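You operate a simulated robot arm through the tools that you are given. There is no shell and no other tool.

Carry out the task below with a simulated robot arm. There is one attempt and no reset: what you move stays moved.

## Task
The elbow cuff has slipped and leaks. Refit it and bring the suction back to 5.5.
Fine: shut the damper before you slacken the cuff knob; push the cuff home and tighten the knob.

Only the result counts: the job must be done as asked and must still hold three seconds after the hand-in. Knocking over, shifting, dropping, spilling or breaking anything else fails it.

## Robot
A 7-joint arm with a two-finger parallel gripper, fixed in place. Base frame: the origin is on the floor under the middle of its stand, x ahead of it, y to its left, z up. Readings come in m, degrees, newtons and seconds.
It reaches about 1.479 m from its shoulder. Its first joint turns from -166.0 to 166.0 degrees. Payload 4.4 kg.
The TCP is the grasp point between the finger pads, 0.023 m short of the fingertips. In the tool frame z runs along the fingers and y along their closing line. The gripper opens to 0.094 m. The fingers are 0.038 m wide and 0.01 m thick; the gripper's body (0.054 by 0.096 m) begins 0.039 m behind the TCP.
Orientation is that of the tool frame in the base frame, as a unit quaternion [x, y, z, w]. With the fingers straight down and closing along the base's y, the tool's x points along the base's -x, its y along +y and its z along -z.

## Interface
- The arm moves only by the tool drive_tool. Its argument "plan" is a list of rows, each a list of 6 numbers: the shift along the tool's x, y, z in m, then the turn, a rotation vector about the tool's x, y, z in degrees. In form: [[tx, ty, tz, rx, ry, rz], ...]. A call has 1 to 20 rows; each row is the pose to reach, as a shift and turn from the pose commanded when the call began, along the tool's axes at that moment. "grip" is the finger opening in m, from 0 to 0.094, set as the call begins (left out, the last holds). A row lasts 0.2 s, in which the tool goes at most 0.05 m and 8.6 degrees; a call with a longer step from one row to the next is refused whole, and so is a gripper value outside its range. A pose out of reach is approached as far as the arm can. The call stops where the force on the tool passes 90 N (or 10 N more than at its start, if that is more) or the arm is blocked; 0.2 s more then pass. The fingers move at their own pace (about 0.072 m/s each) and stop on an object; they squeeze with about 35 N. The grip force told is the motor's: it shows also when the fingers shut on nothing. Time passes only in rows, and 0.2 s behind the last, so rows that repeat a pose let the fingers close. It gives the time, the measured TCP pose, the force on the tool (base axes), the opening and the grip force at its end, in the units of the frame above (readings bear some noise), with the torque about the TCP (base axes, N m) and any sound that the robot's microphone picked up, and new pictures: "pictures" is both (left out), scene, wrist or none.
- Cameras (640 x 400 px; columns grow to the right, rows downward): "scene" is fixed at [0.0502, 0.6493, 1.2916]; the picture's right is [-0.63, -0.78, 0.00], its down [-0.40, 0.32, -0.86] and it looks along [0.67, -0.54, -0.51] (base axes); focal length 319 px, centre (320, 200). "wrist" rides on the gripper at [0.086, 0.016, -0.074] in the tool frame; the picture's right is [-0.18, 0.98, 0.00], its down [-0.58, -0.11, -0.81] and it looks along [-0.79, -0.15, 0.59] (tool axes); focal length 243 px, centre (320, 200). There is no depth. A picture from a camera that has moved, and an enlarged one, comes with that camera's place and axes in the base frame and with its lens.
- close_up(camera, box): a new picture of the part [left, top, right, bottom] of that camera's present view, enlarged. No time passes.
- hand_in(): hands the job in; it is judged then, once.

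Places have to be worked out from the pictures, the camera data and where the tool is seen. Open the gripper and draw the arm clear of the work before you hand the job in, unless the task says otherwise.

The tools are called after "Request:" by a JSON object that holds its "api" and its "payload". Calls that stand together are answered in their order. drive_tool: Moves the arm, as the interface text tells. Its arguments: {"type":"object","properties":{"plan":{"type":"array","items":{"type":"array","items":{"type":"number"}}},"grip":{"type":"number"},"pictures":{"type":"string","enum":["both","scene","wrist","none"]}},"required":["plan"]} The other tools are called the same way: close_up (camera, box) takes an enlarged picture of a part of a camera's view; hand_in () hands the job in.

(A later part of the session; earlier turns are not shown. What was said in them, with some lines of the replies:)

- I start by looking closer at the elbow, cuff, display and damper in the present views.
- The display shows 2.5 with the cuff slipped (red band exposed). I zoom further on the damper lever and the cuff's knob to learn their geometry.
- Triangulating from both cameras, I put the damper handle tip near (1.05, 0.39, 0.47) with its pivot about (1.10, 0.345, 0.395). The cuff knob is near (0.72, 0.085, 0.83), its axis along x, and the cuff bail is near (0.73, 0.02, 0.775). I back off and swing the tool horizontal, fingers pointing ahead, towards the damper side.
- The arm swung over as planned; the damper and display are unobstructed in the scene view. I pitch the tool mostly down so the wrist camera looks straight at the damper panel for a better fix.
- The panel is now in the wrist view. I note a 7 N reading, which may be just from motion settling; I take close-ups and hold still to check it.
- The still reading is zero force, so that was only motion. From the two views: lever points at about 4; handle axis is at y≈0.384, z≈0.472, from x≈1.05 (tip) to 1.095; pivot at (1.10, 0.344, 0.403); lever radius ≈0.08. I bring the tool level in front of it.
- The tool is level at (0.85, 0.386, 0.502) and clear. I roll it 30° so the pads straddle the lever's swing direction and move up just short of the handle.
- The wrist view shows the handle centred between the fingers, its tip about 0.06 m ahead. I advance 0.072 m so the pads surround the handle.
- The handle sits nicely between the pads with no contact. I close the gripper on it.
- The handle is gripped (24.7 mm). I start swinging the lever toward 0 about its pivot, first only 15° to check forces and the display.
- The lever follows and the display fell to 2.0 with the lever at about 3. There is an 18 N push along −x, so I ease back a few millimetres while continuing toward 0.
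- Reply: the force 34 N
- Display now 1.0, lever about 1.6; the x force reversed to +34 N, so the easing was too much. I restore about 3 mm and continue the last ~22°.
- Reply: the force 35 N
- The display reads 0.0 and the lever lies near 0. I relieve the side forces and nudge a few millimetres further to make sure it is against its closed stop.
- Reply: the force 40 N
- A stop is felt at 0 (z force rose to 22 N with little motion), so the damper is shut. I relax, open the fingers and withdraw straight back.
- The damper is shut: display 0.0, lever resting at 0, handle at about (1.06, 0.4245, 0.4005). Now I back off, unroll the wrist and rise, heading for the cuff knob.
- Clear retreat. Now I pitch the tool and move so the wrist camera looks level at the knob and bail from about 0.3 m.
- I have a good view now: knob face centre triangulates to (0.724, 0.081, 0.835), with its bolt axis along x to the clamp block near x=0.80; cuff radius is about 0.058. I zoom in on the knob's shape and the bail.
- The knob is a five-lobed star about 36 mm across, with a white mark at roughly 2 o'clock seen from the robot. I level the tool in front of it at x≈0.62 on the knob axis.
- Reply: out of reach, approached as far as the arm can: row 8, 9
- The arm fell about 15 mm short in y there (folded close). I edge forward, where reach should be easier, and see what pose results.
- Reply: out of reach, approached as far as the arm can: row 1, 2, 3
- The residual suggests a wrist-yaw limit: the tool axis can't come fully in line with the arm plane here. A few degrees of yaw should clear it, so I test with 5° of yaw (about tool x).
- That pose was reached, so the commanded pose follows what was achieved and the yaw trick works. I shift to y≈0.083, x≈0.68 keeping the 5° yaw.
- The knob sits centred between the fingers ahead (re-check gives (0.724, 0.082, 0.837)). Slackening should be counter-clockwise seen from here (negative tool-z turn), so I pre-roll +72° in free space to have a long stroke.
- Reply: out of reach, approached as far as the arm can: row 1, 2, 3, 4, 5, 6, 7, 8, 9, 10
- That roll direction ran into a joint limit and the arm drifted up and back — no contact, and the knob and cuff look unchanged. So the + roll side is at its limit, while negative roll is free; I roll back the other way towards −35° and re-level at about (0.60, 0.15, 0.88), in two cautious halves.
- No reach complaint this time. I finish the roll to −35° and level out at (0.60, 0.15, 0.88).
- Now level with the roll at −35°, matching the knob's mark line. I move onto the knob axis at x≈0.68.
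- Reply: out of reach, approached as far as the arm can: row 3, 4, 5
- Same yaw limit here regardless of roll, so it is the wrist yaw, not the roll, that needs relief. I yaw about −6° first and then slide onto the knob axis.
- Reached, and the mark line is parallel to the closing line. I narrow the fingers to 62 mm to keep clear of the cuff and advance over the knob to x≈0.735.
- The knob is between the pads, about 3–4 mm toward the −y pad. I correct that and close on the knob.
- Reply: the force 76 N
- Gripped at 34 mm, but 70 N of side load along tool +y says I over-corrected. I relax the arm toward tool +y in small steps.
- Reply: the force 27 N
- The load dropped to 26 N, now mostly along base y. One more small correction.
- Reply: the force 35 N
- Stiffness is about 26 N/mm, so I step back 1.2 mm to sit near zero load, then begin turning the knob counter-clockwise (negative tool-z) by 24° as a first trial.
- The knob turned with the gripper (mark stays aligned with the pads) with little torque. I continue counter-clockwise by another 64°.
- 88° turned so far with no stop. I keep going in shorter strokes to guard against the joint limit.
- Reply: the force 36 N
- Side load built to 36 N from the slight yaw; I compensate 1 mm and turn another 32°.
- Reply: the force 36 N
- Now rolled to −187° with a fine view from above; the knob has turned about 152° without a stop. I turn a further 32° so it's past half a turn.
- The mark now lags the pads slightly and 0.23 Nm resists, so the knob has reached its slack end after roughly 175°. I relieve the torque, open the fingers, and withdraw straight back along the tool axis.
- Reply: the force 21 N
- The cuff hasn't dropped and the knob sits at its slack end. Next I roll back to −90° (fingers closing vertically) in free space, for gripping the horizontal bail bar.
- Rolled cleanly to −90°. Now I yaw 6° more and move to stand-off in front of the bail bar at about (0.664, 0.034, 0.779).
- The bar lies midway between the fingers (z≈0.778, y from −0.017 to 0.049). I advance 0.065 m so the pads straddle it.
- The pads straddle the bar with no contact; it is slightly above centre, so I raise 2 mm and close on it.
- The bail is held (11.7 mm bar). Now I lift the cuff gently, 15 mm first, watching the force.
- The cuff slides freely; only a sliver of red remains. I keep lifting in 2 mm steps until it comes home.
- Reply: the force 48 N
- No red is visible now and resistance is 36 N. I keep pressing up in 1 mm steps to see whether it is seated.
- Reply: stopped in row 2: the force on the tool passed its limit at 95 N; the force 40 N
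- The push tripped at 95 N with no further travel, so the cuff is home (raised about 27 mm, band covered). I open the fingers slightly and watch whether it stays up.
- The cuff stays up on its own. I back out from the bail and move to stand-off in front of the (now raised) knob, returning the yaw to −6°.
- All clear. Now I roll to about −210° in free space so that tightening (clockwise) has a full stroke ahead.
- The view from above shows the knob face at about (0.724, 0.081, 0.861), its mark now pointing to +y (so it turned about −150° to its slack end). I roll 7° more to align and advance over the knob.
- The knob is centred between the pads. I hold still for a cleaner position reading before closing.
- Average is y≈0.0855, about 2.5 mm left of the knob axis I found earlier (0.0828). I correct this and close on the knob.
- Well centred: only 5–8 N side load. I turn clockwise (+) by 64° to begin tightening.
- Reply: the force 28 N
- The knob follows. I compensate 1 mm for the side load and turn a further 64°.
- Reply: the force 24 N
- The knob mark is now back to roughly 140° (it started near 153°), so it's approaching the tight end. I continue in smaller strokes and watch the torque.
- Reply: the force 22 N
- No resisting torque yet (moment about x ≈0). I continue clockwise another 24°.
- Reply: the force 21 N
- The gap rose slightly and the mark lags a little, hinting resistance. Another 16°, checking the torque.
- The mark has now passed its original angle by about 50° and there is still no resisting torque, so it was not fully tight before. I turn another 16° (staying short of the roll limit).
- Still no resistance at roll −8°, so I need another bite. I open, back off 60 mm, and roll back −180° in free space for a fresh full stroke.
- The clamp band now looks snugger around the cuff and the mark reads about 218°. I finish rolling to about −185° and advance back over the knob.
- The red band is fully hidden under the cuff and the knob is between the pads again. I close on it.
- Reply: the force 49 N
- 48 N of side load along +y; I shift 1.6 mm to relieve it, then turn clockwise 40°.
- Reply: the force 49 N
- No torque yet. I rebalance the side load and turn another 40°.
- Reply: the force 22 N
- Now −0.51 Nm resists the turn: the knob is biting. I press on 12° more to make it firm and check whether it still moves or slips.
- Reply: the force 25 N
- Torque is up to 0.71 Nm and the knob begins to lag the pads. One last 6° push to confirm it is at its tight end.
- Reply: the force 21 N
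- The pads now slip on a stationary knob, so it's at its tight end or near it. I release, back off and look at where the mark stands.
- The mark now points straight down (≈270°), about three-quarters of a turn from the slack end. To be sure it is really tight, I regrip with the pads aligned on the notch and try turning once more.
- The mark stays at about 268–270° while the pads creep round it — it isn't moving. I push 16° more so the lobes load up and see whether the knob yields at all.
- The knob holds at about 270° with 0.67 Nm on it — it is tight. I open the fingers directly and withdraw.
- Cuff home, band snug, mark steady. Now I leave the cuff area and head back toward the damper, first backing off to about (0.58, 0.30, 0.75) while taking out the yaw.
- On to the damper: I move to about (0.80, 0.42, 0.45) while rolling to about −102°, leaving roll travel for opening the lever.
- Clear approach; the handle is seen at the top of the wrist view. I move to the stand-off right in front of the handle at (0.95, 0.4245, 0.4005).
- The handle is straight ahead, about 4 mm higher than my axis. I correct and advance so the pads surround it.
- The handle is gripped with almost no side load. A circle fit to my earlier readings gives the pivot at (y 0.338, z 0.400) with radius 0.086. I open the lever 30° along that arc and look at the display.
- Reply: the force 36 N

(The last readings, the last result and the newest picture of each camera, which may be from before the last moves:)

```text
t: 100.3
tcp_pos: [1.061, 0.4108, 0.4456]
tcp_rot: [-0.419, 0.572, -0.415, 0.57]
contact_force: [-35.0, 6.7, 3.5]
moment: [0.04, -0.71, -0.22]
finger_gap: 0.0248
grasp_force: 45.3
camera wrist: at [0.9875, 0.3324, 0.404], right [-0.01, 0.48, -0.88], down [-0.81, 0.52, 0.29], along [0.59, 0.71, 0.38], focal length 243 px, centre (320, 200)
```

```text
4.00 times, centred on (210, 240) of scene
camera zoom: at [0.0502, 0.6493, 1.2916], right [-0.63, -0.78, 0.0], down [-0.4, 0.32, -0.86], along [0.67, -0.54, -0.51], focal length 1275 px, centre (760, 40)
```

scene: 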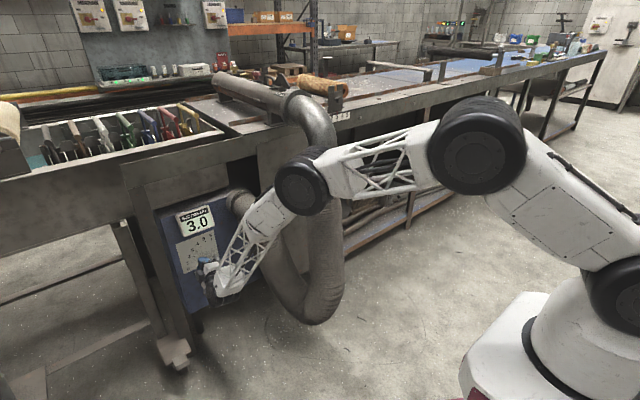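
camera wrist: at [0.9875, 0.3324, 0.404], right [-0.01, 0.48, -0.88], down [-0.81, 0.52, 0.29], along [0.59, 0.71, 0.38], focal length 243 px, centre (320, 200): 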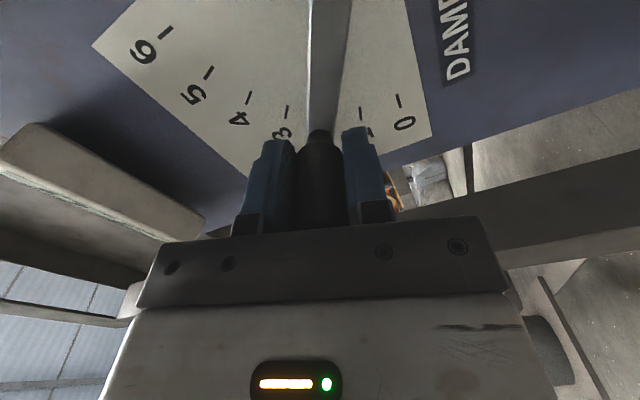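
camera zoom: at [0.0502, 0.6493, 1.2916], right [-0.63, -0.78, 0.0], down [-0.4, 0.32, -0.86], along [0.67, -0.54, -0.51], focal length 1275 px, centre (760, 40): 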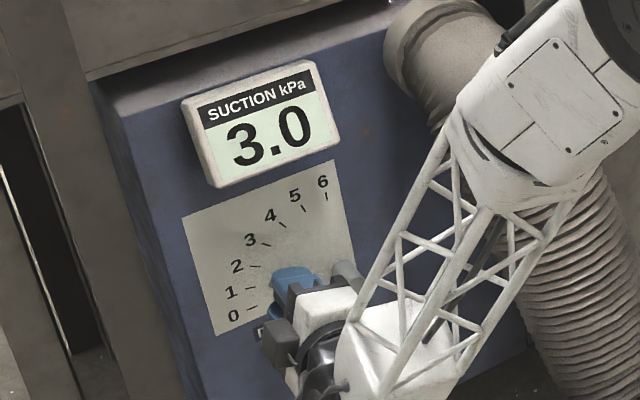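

Sealed, it already reads 3.0 at about mark 2, so the cuff refit works and the damper need not go to 5.5 on its own scale. I ease the x load and open another 15°.

Request:
{"api": "drive_tool", "payload": {"plan": [[0.0, 0.0, -0.001, 0, 0, 0], [0.0033, -0.0108, -0.001, 0, 0, 7.5], [0.0079, -0.021, -0.001, 0, 0, 15], [0.0079, -0.021, -0.001, 0, 0, 15]], "pictures": "scene"}}

Request:
{"api": "close_up", "payload": {"camera": "scene", "box": [160, 190, 260, 290]}}

```text
t: 101.3
tcp_pos: [1.0615, 0.3955, 0.464]
tcp_rot: [-0.339, 0.623, -0.337, 0.62]
contact_force: [22.2, -14.6, -14.9]
moment: [-0.15, -0.22, -0.66]
finger_gap: 0.0245
grasp_force: 44.7
```

scene: 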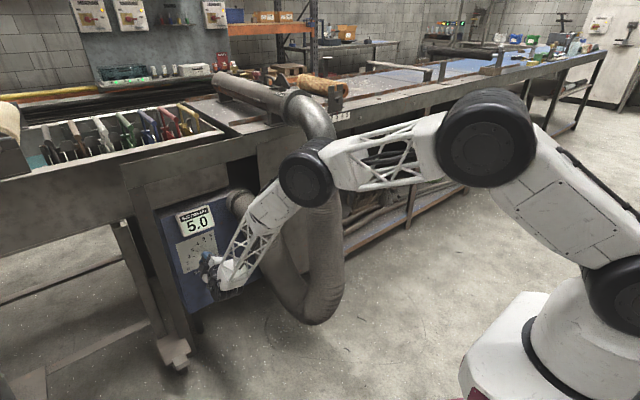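

```text
4.00 times, centred on (210, 240) of scene
camera zoom: at [0.0502, 0.6493, 1.2916], right [-0.63, -0.78, 0.0], down [-0.4, 0.32, -0.86], along [0.67, -0.54, -0.51], focal length 1275 px, centre (760, 40)
```

zoom: 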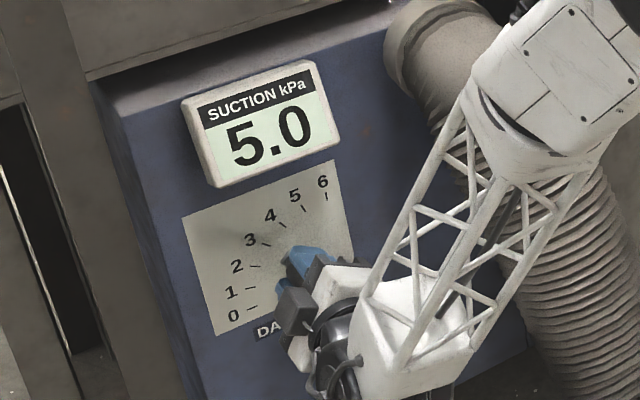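

5.0 at roughly 48° of lever. I hold a moment to let the reading settle and see if it changes.

Request:
{"api": "drive_tool", "payload": {"plan": [[0, 0, 0.0005, 0, 0, 0], [0, 0, 0.0005, 0, 0, 0], [0, 0, 0.0005, 0, 0, 0], [0, 0, 0.0005, 0, 0, 0], [0, 0, 0.0005, 0, 0, 0]], "pictures": "wrist"}}

Request:
{"api": "close_up", "payload": {"camera": "scene", "box": [160, 190, 260, 290]}}

Request:
{"api": "close_up", "payload": {"camera": "wrist", "box": [160, 0, 480, 240]}}

```text
t: 102.5
tcp_pos: [1.0613, 0.3964, 0.4636]
tcp_rot: [-0.341, 0.622, -0.336, 0.619]
contact_force: [25.6, -16.3, -18.3]
moment: [-0.02, -0.64, -0.42]
finger_gap: 0.0246
grasp_force: 44.8
camera wrist: at [0.9871, 0.3311, 0.4036], right [-0.01, 0.69, -0.73], down [-0.81, 0.43, 0.41], along [0.59, 0.59, 0.55], focal length 243 px, centre (320, 200)
```

wrist: 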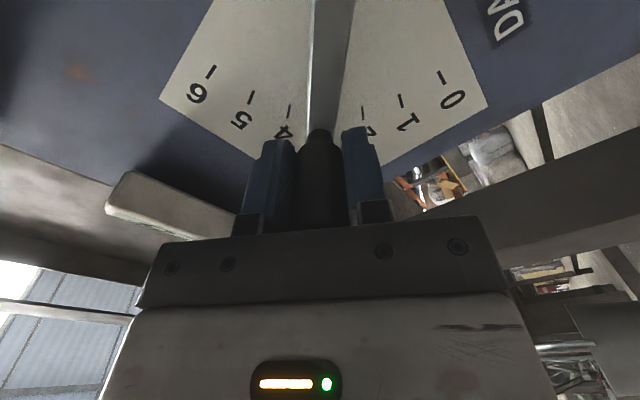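

```text
4.00 times, centred on (210, 240) of scene
camera zoom: at [0.0502, 0.6493, 1.2916], right [-0.63, -0.78, 0.0], down [-0.4, 0.32, -0.86], along [0.67, -0.54, -0.51], focal length 1275 px, centre (760, 40)
```

zoom: 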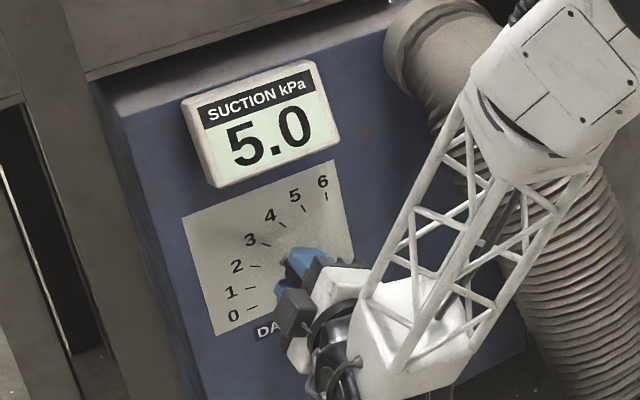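

```text
1.67 times, centred on (320, 120) of wrist
camera zoom: at [0.9871, 0.3311, 0.4036], right [-0.01, 0.69, -0.73], down [-0.81, 0.43, 0.41], along [0.59, 0.59, 0.55], focal length 404 px, centre (320, 333)
```

zoom: 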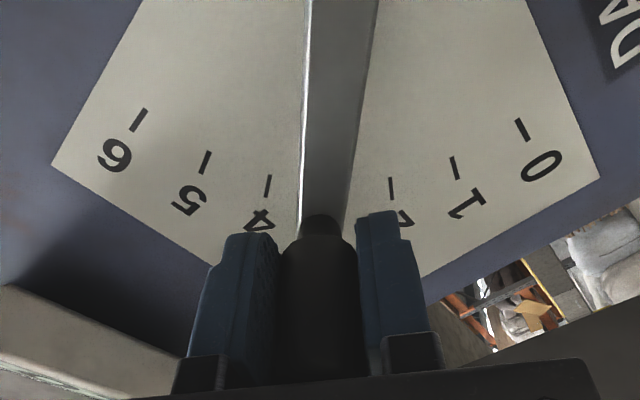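

Steady at 5.0 with the lever at mark 3; the display appears to step in 0.5s. I relieve radial and x loads and open in 3° increments, looking for where 5.5 begins and ends.

Request:
{"api": "drive_tool", "payload": {"plan": [[0.0009, 0.0002, 0.001, 0, 0, 0], [0.002, -0.0042, 0.001, 0, 0, 3], [0.002, -0.0042, 0.001, 0, 0, 3]], "pictures": "none"}}

Request:
{"api": "close_up", "payload": {"camera": "scene", "box": [160, 190, 260, 290]}}

```text
t: 103.3
tcp_pos: [1.0621, 0.3939, 0.4659]
tcp_rot: [-0.325, 0.63, -0.321, 0.628]
contact_force: [-20.3, 1.7, -5.5]
moment: [0.32, -0.74, -0.4]
finger_gap: 0.0243
grasp_force: 44.9
```

```text
4.00 times, centred on (210, 240) of scene
camera zoom: at [0.0502, 0.6493, 1.2916], right [-0.63, -0.78, 0.0], down [-0.4, 0.32, -0.86], along [0.67, -0.54, -0.51], focal length 1275 px, centre (760, 40)
```

zoom: 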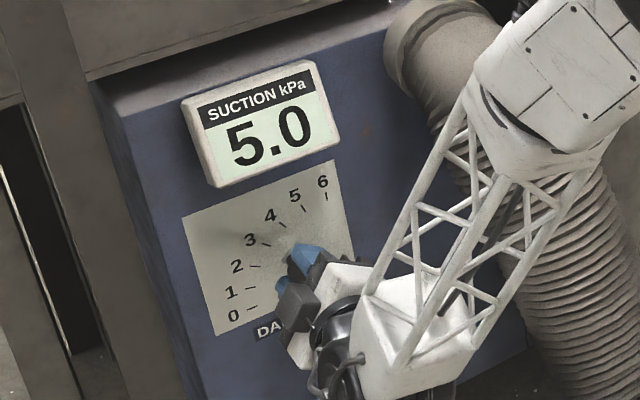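

Still 5.0 at about 50°. Another 3°.

Request:
{"api": "drive_tool", "payload": {"plan": [[0.0011, -0.0044, -0.0007, 0, 0, 3], [0.0011, -0.0044, -0.0007, 0, 0, 3]], "pictures": "none"}}

Request:
{"api": "close_up", "payload": {"camera": "scene", "box": [160, 190, 260, 290]}}

```text
t: 103.9
tcp_pos: [1.0626, 0.3891, 0.4682]
tcp_rot: [-0.308, 0.639, -0.302, 0.637]
contact_force: [-20.4, 1.1, -4.0]
moment: [0.21, -0.43, -0.56]
finger_gap: 0.0246
grasp_force: 45.2
```

```text
4.00 times, centred on (210, 240) of scene
camera zoom: at [0.0502, 0.6493, 1.2916], right [-0.63, -0.78, 0.0], down [-0.4, 0.32, -0.86], along [0.67, -0.54, -0.51], focal length 1275 px, centre (760, 40)
```

zoom: 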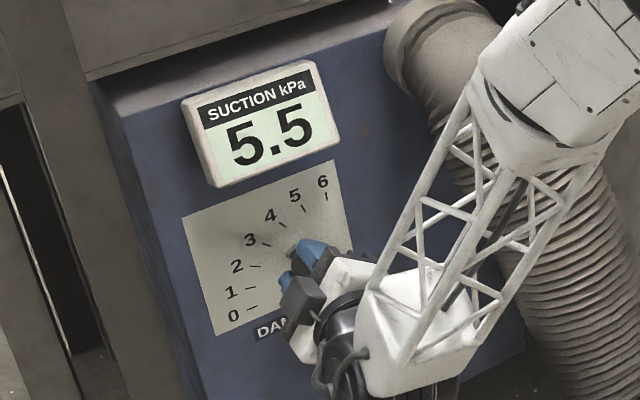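

5.5 begins at about 51–52° of lever. I go on in 2° steps to find its upper edge so I can centre it.

Request:
{"api": "drive_tool", "payload": {"plan": [[0.0007, -0.0029, -0.0007, 0, 0, 2], [0.0007, -0.0029, -0.0007, 0, 0, 2]], "pictures": "none"}}

Request:
{"api": "close_up", "payload": {"camera": "scene", "box": [160, 190, 260, 290]}}

```text
t: 104.5
tcp_pos: [1.0624, 0.3874, 0.4699]
tcp_rot: [-0.296, 0.643, -0.293, 0.643]
contact_force: [6.9, -0.5, -5.9]
moment: [0.17, -0.44, -0.3]
finger_gap: 0.0243
grasp_force: 45.2
```

```text
4.00 times, centred on (210, 240) of scene
camera zoom: at [0.0502, 0.6493, 1.2916], right [-0.63, -0.78, 0.0], down [-0.4, 0.32, -0.86], along [0.67, -0.54, -0.51], focal length 1275 px, centre (760, 40)
```

zoom: 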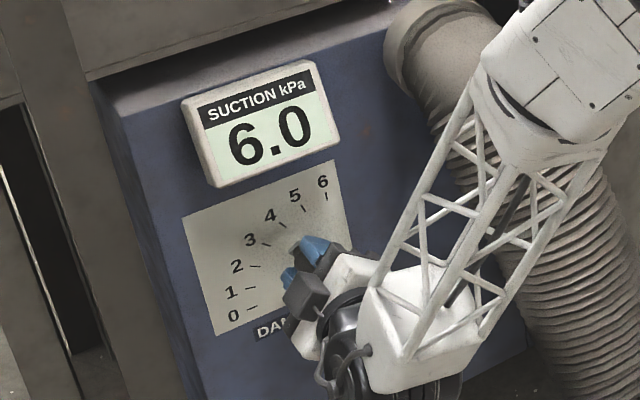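

6.0 at about 54°, so 5.5 spans roughly 50–53.5°. I step back 1° to locate the edge more precisely.

Request:
{"api": "drive_tool", "payload": {"plan": [[-0.0003, 0.0015, 0, 0, 0, -1], [-0.0003, 0.0015, 0, 0, 0, -1]], "pictures": "none"}}

Request:
{"api": "close_up", "payload": {"camera": "scene", "box": [160, 190, 260, 290]}}

```text
t: 105.1
tcp_pos: [1.063, 0.3885, 0.4709]
tcp_rot: [-0.301, 0.642, -0.298, 0.639]
contact_force: [8.6, -4.1, 1.1]
moment: [-0.37, -0.42, -0.42]
finger_gap: 0.0246
grasp_force: 44.7
```

```text
4.00 times, centred on (210, 240) of scene
camera zoom: at [0.0502, 0.6493, 1.2916], right [-0.63, -0.78, 0.0], down [-0.4, 0.32, -0.86], along [0.67, -0.54, -0.51], focal length 1275 px, centre (760, 40)
```

zoom: 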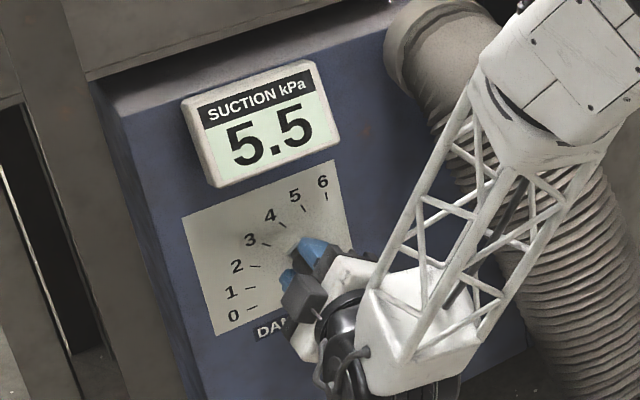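

Back to 5.5. Now I check the lower edge: 3° further back.

Request:
{"api": "drive_tool", "payload": {"plan": [[-0.0009, 0.0044, 0, 0, 0, -3], [-0.0009, 0.0044, 0, 0, 0, -3]], "pictures": "none"}}

Request:
{"api": "close_up", "payload": {"camera": "scene", "box": [160, 190, 260, 290]}}

```text
t: 105.7
tcp_pos: [1.062, 0.3929, 0.4667]
tcp_rot: [-0.318, 0.633, -0.315, 0.632]
contact_force: [20.9, 3.4, 2.8]
moment: [-0.01, -0.41, -0.48]
finger_gap: 0.0241
grasp_force: 45.6
```

```text
4.00 times, centred on (210, 240) of scene
camera zoom: at [0.0502, 0.6493, 1.2916], right [-0.63, -0.78, 0.0], down [-0.4, 0.32, -0.86], along [0.67, -0.54, -0.51], focal length 1275 px, centre (760, 40)
```

zoom: 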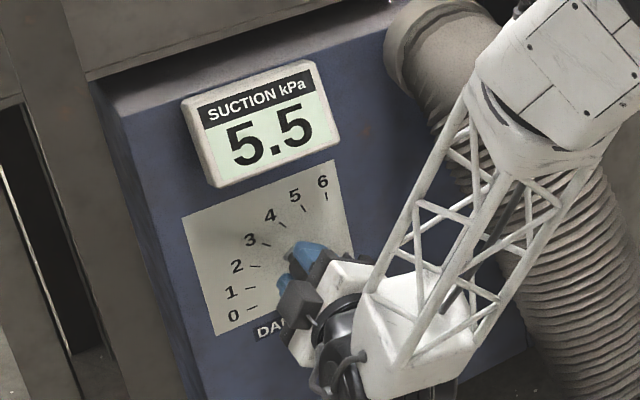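

5.5 spans lever positions from about 3.5° to 7.5° on my local scale, so the middle is 1.5° up from here. I set that and relieve the x load.

Request:
{"api": "drive_tool", "payload": {"plan": [[0.0005, -0.0022, 0.0006, 0, 0, 1.5], [0.0005, -0.0022, 0.0006, 0, 0, 1.5], [0.0005, -0.0022, 0.0006, 0, 0, 1.5]], "pictures": "none"}}

Request:
{"api": "close_up", "payload": {"camera": "scene", "box": [160, 190, 260, 290]}}

```text
t: 106.5
tcp_pos: [1.0624, 0.3904, 0.4683]
tcp_rot: [-0.31, 0.637, -0.307, 0.635]
contact_force: [22.2, 4.9, 4.5]
moment: [0.08, -0.48, -0.34]
finger_gap: 0.0247
grasp_force: 45.0
```

```text
4.00 times, centred on (210, 240) of scene
camera zoom: at [0.0502, 0.6493, 1.2916], right [-0.63, -0.78, 0.0], down [-0.4, 0.32, -0.86], along [0.67, -0.54, -0.51], focal length 1275 px, centre (760, 40)
```

zoom: 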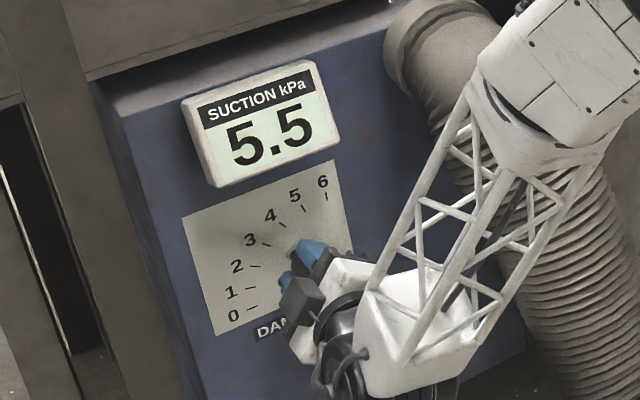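

5.5, with almost no tangential load on the handle. I open the fingers and hold still to check the reading before withdrawing.

Request:
{"api": "drive_tool", "payload": {"plan": [[0, 0, 0, 0, 0, 0], [0, 0, 0, 0, 0, 0], [0, 0, 0, 0, 0, 0], [0, 0, 0, 0, 0, 0], [0, 0, 0, 0, 0, 0]], "grip": 0.08, "pictures": "wrist"}}

Request:
{"api": "close_up", "payload": {"camera": "scene", "box": [160, 190, 260, 290]}}

```text
t: 107.7
tcp_pos: [1.0612, 0.3895, 0.4683]
tcp_rot: [-0.31, 0.637, -0.306, 0.635]
contact_force: [0.6, -0.1, 0.1]
moment: [0.01, 0.03, 0.01]
finger_gap: 0.08
grasp_force: 0.1
camera wrist: at [0.9867, 0.3305, 0.4027], right [-0.01, 0.75, -0.66], down [-0.81, 0.39, 0.45], along [0.59, 0.53, 0.6], focal length 243 px, centre (320, 200)
```

wrist: 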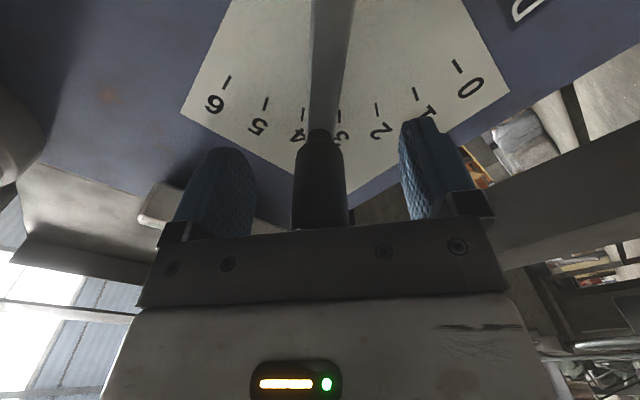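

```text
4.00 times, centred on (210, 240) of scene
camera zoom: at [0.0502, 0.6493, 1.2916], right [-0.63, -0.78, 0.0], down [-0.4, 0.32, -0.86], along [0.67, -0.54, -0.51], focal length 1275 px, centre (760, 40)
```

zoom: 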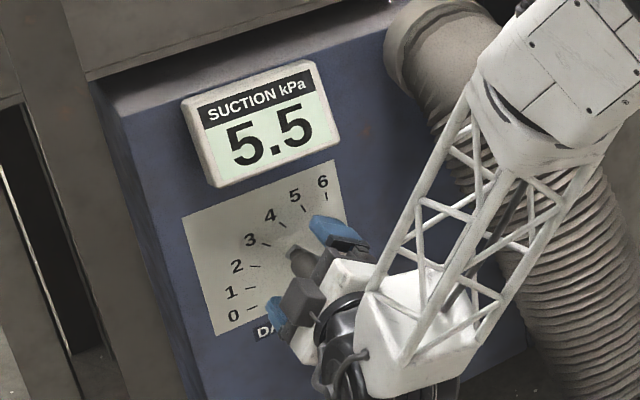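

The lever stays put with the reading at 5.5. I withdraw straight back.

Request:
{"api": "drive_tool", "payload": {"plan": [[0, 0, -0.02, 0, 0, 0], [0, 0, -0.05, 0, 0, 0], [0, 0, -0.085, 0, 0, 0], [0, 0, -0.12, 0, 0, 0], [0, 0, -0.12, 0, 0, 0]]}}

Request:
{"api": "close_up", "payload": {"camera": "scene", "box": [160, 190, 260, 290]}}

Request:
{"api": "close_up", "payload": {"camera": "wrist", "box": [200, 0, 440, 180]}}

```text
t: 108.9
tcp_pos: [0.9392, 0.39, 0.4672]
tcp_rot: [-0.31, 0.638, -0.306, 0.635]
contact_force: [0.8, 0.0, 0.3]
moment: [0.02, 0.0, 0.0]
finger_gap: 0.0801
grasp_force: 0.1
camera wrist: at [0.8662, 0.3311, 0.4021], right [-0.01, 0.75, -0.66], down [-0.81, 0.39, 0.45], along [0.59, 0.53, 0.6], focal length 243 px, centre (320, 200)
```

scene: 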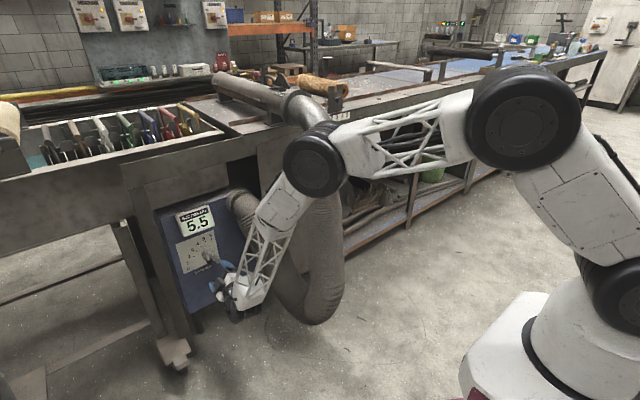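
wrist: 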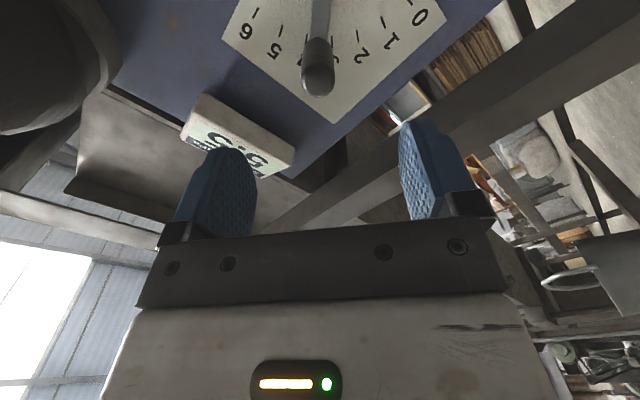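

```text
4.00 times, centred on (210, 240) of scene
camera zoom: at [0.0502, 0.6493, 1.2916], right [-0.63, -0.78, 0.0], down [-0.4, 0.32, -0.86], along [0.67, -0.54, -0.51], focal length 1275 px, centre (760, 40)
```

zoom: 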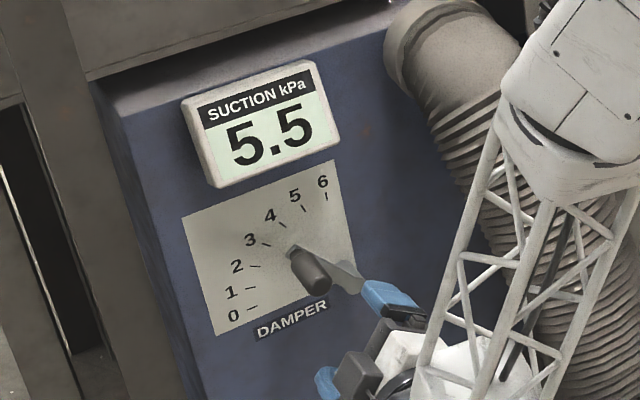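

```text
2.22 times, centred on (320, 90) of wrist
camera zoom: at [0.8662, 0.3311, 0.4021], right [-0.01, 0.75, -0.66], down [-0.81, 0.39, 0.45], along [0.59, 0.53, 0.6], focal length 539 px, centre (320, 444)
```

zoom: 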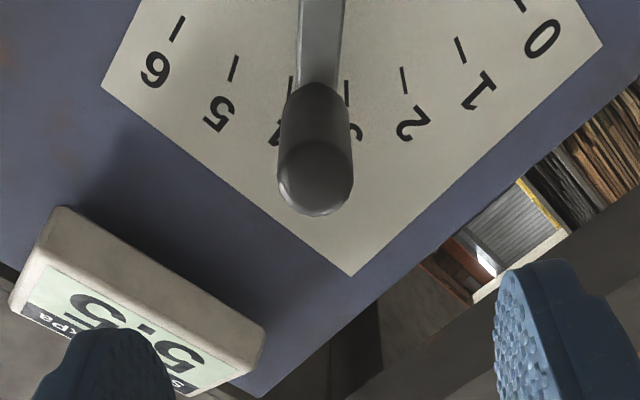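

Reading 5.5 with the lever about 3.6 on the dial. I draw the arm back and up to a clear place and then check the cuff again.

Request:
{"api": "drive_tool", "payload": {"plan": [[-0.0129, -0.0195, -0.0339, 0, 0, 0], [-0.0258, -0.0391, -0.0678, 0, 0, 0], [-0.0386, -0.0586, -0.1017, 0, 0, 0], [-0.0515, -0.0781, -0.1356, 0, 0, 0], [-0.0644, -0.0977, -0.1695, 0, 0, 0], [-0.0773, -0.1172, -0.2034, 0, 0, 0], [-0.0902, -0.1367, -0.2373, 0, 0, 0], [-0.103, -0.1562, -0.2712, 0, 0, 0], [-0.1159, -0.1758, -0.3051, 0, 0, 0], [-0.1288, -0.1953, -0.339, 0, 0, 0]], "grip": 0.094}}

Request:
{"api": "close_up", "payload": {"camera": "scene", "box": [160, 190, 260, 290]}}

Request:
{"api": "close_up", "payload": {"camera": "scene", "box": [280, 120, 370, 210]}}

```text
t: 111.1
tcp_pos: [0.6043, 0.3687, 0.7033]
tcp_rot: [-0.311, 0.637, -0.306, 0.635]
contact_force: [0.5, 0.4, 0.0]
moment: [0.0, -0.01, 0.0]
finger_gap: 0.0938
grasp_force: 0.0
camera wrist: at [0.5301, 0.31, 0.638], right [-0.01, 0.75, -0.66], down [-0.81, 0.39, 0.45], along [0.59, 0.53, 0.6], focal length 243 px, centre (320, 200)
```

scene: 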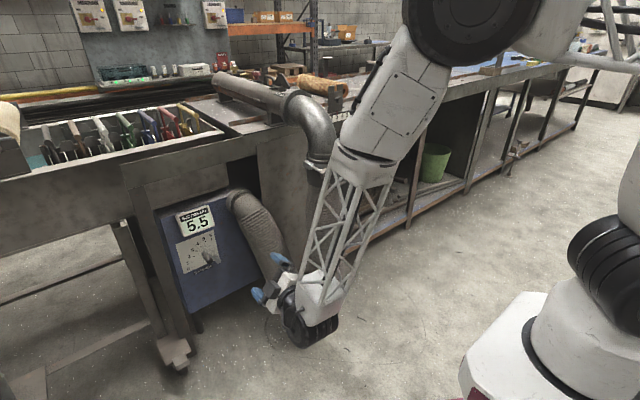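
wrist: 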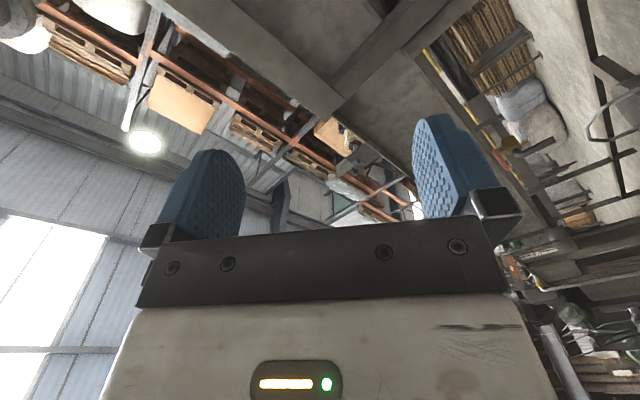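

```text
4.00 times, centred on (210, 240) of scene
camera zoom: at [0.0502, 0.6493, 1.2916], right [-0.63, -0.78, 0.0], down [-0.4, 0.32, -0.86], along [0.67, -0.54, -0.51], focal length 1275 px, centre (760, 40)
```

zoom: 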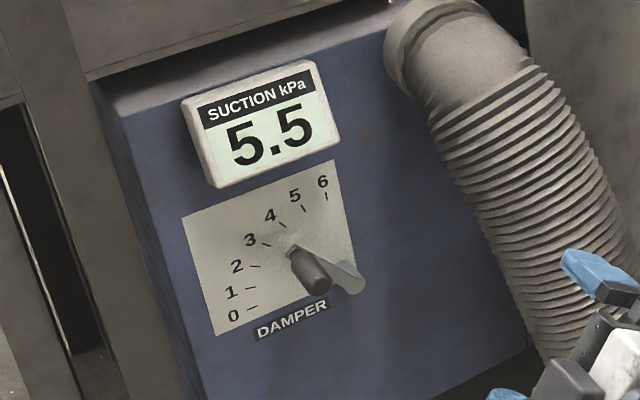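

```text
4.44 times, centred on (325, 165) of scene
camera zoom: at [0.0502, 0.6493, 1.2916], right [-0.63, -0.78, 0.0], down [-0.4, 0.32, -0.86], along [0.67, -0.54, -0.51], focal length 1417 px, centre (298, 356)
```

zoom: 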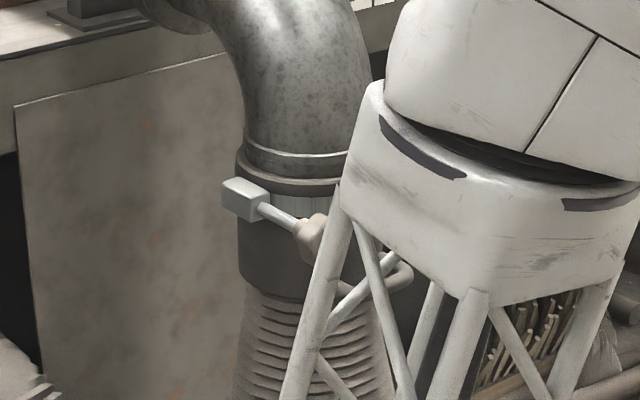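

The reading holds at 5.5. The arm blocks the cuff in this view, so I roll back to level and go to the same viewing pose as before to inspect the cuff and get well clear.

Request:
{"api": "drive_tool", "payload": {"plan": [[0, 0, 0, 0, 0, 7.4], [0, 0, 0, 0, 0, 14.7], [0, 0, 0, 0, 0, 22.1], [0, 0, 0, 0, 0, 29.4], [0, 0, 0, 0, 0, 36.8], [0, 0, 0, 0, 0, 44.1], [0, 0, 0, 0, 0, 51.5]], "pictures": "none"}}

Request:
{"api": "drive_tool", "payload": {"plan": [[-0.02, -0.031, -0.0088, 0, 6.9, 0], [-0.04, -0.062, -0.0175, 0, 13.75, 0], [-0.06, -0.093, -0.0263, 0, 20.6, 0], [-0.08, -0.124, -0.035, 0, 27.5, 0], [-0.1, -0.155, -0.0438, 0, 34.4, 0], [-0.12, -0.186, -0.0525, 0, 41.25, 0], [-0.14, -0.217, -0.0613, 0, 48.1, 0], [-0.16, -0.248, -0.07, 0, 55, 0], [-0.16, -0.248, -0.07, 0, 55, 0]]}}

Request:
{"api": "close_up", "payload": {"camera": "wrist", "box": [200, 60, 440, 240]}}

Request:
{"api": "close_up", "payload": {"camera": "scene", "box": [285, 125, 365, 205]}}

Request:
{"api": "close_up", "payload": {"camera": "scene", "box": [160, 190, 260, 290]}}

```text
t: 112.7
tcp_pos: [0.6045, 0.3687, 0.7023]
tcp_rot: [-0.003, 0.71, 0.0, 0.705]
contact_force: [0.3, -0.1, 1.4]
moment: [0.01, -0.01, 0.03]
finger_gap: 0.0939
grasp_force: 0.0
```

```text
t: 114.7
tcp_pos: [0.5349, 0.1207, 0.8643]
tcp_rot: [-0.001, 0.954, -0.001, 0.299]
contact_force: [0.3, 0.5, -0.3]
moment: [0.02, 0.02, 0.01]
finger_gap: 0.0941
grasp_force: 0.0
camera wrist: at [0.4203, 0.136, 0.8769], right [0.15, 0.98, 0.1], down [0.02, -0.11, 0.99], along [0.99, -0.15, -0.04], focal length 243 px, centre (320, 200)
```

scene: 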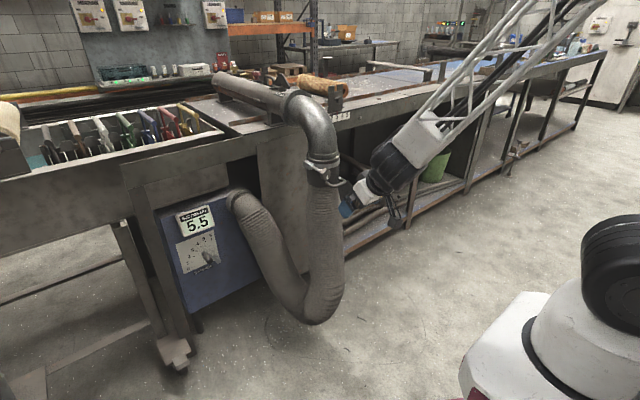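
wrist: 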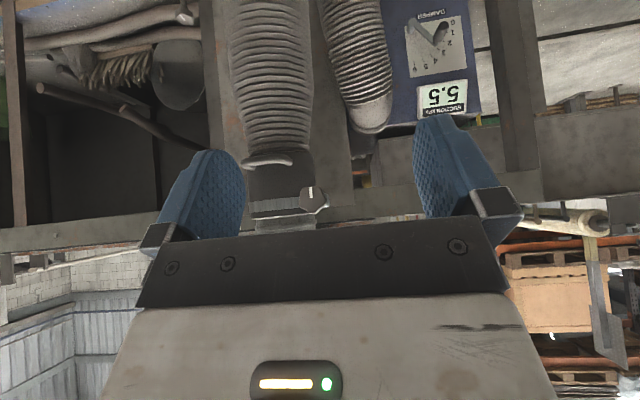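

```text
2.22 times, centred on (320, 150) of wrist
camera zoom: at [0.4203, 0.136, 0.8769], right [0.15, 0.98, 0.1], down [0.02, -0.11, 0.99], along [0.99, -0.15, -0.04], focal length 539 px, centre (320, 311)
```

zoom: 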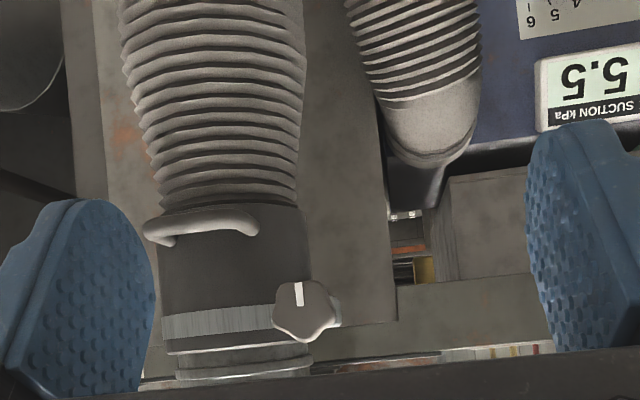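

```text
5.00 times, centred on (325, 165) of scene
camera zoom: at [0.0502, 0.6493, 1.2916], right [-0.63, -0.78, 0.0], down [-0.4, 0.32, -0.86], along [0.67, -0.54, -0.51], focal length 1594 px, centre (295, 375)
```

zoom: 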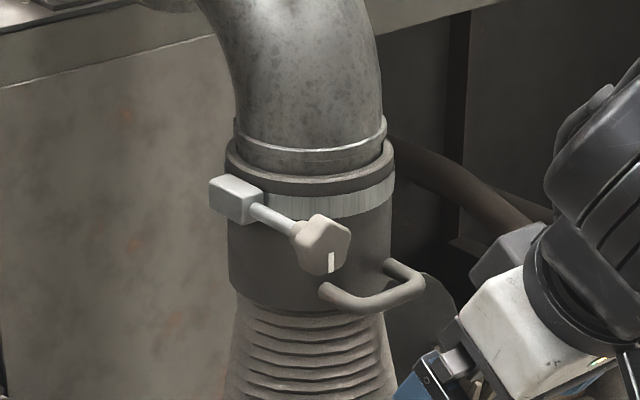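

```text
4.00 times, centred on (210, 240) of scene
camera zoom: at [0.0502, 0.6493, 1.2916], right [-0.63, -0.78, 0.0], down [-0.4, 0.32, -0.86], along [0.67, -0.54, -0.51], focal length 1275 px, centre (760, 40)
```

zoom: 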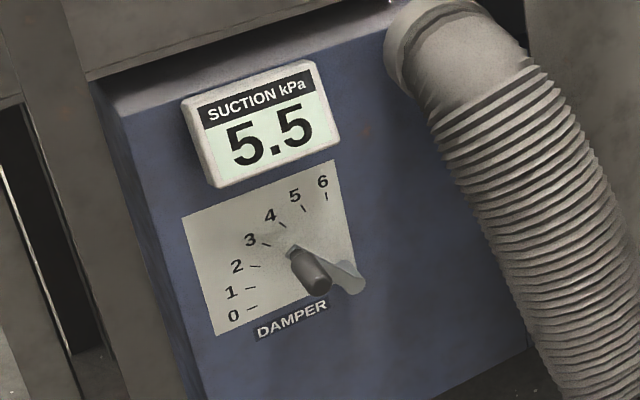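

Everything looks right: the cuff is home with no red band or leak puff, the knob mark points straight down, the clamp band is snug and the display reads 5.5. I back off a little further and wait to confirm it holds.

Request:
{"api": "drive_tool", "payload": {"plan": [[0.004, 0.017, -0.023, 0, 0, 0], [0.008, 0.033, -0.046, 0, 0, 0], [0.0123, 0.05, -0.0697, 0, 0, 0], [0.0123, 0.05, -0.0697, 0, 0, 0], [0.0123, 0.05, -0.0697, 0, 0, 0], [0.0123, 0.05, -0.0697, 0, 0, 0], [0.0123, 0.05, -0.0697, 0, 0, 0], [0.0123, 0.05, -0.0697, 0, 0, 0], [0.0123, 0.05, -0.0697, 0, 0, 0], [0.0123, 0.05, -0.0697, 0, 0, 0], [0.0123, 0.05, -0.0697, 0, 0, 0], [0.0123, 0.05, -0.0697, 0, 0, 0], [0.0123, 0.05, -0.0697, 0, 0, 0], [0.0123, 0.05, -0.0697, 0, 0, 0], [0.0123, 0.05, -0.0697, 0, 0, 0], [0.0123, 0.05, -0.0697, 0, 0, 0]], "pictures": "scene"}}

Request:
{"api": "close_up", "payload": {"camera": "scene", "box": [160, 190, 260, 290]}}

Request:
{"api": "close_up", "payload": {"camera": "scene", "box": [285, 125, 365, 205]}}

```text
t: 118.1
tcp_pos: [0.4845, 0.1737, 0.9137]
tcp_rot: [-0.003, 0.954, -0.001, 0.298]
contact_force: [0.7, -0.4, 0.3]
moment: [0.03, -0.01, -0.01]
finger_gap: 0.0939
grasp_force: 0.0
```

scene: 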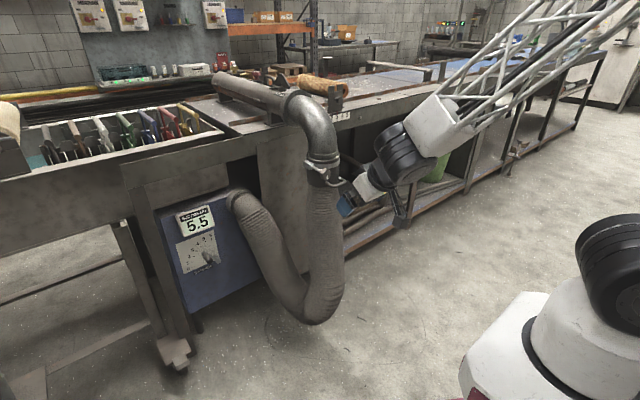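

```text
4.00 times, centred on (210, 240) of scene
camera zoom: at [0.0502, 0.6493, 1.2916], right [-0.63, -0.78, 0.0], down [-0.4, 0.32, -0.86], along [0.67, -0.54, -0.51], focal length 1275 px, centre (760, 40)
```

zoom: 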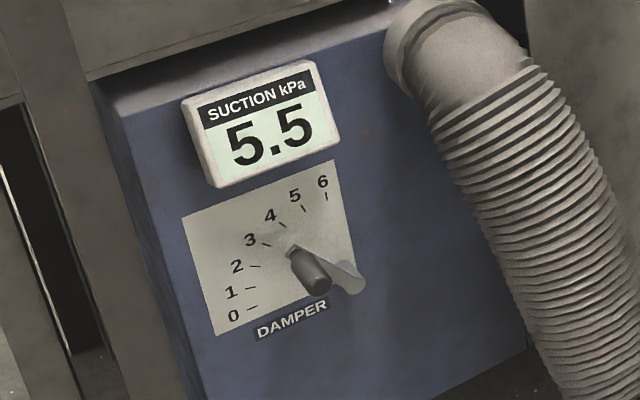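

```text
5.00 times, centred on (325, 165) of scene
camera zoom: at [0.0502, 0.6493, 1.2916], right [-0.63, -0.78, 0.0], down [-0.4, 0.32, -0.86], along [0.67, -0.54, -0.51], focal length 1594 px, centre (295, 375)
```

zoom: 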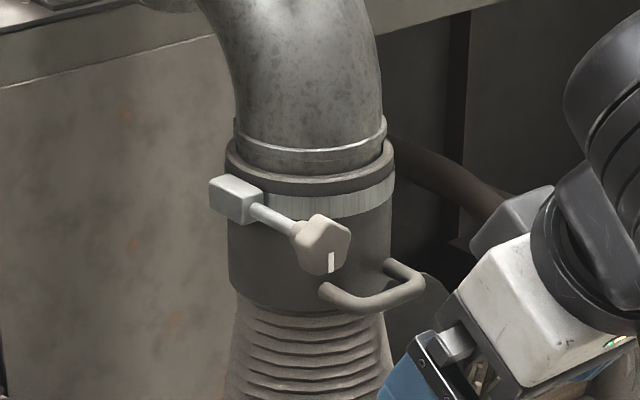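

After more than three seconds the display still reads 5.5, the cuff is seated and the knob tight. The gripper is open and the arm is clear of the work, so I hand the job in.

Request:
{"api": "hand_in", "payload": {}}

```text
The job is handed in.
```

The elbow cuff is refitted and the suction reads 5.5 again; the job is handed in. The reading held for more than three seconds before hand-in, and I saw no leak puff after the refit.

- **Damper:** I shut it first, and the display read 0.0 before I touched the knob. It is now set at about 3.6 on its dial. The display steps in 0.5s, so I set the lever in the middle of the 5.5 range.
- **Cuff:** With the knob slack, I lifted the cuff about 27 mm until it met a firm stop. The red band is fully covered.
- **Knob:** I turned it clockwise until it would not move any further under about 0.7 Nm. Its white mark now points straight down.

During one roll while lining up on the knob, the arm reached a joint limit and drifted up and back. It touched nothing, and the cuff and knob looked unchanged. The gripper is open and the arm is clear of the work.
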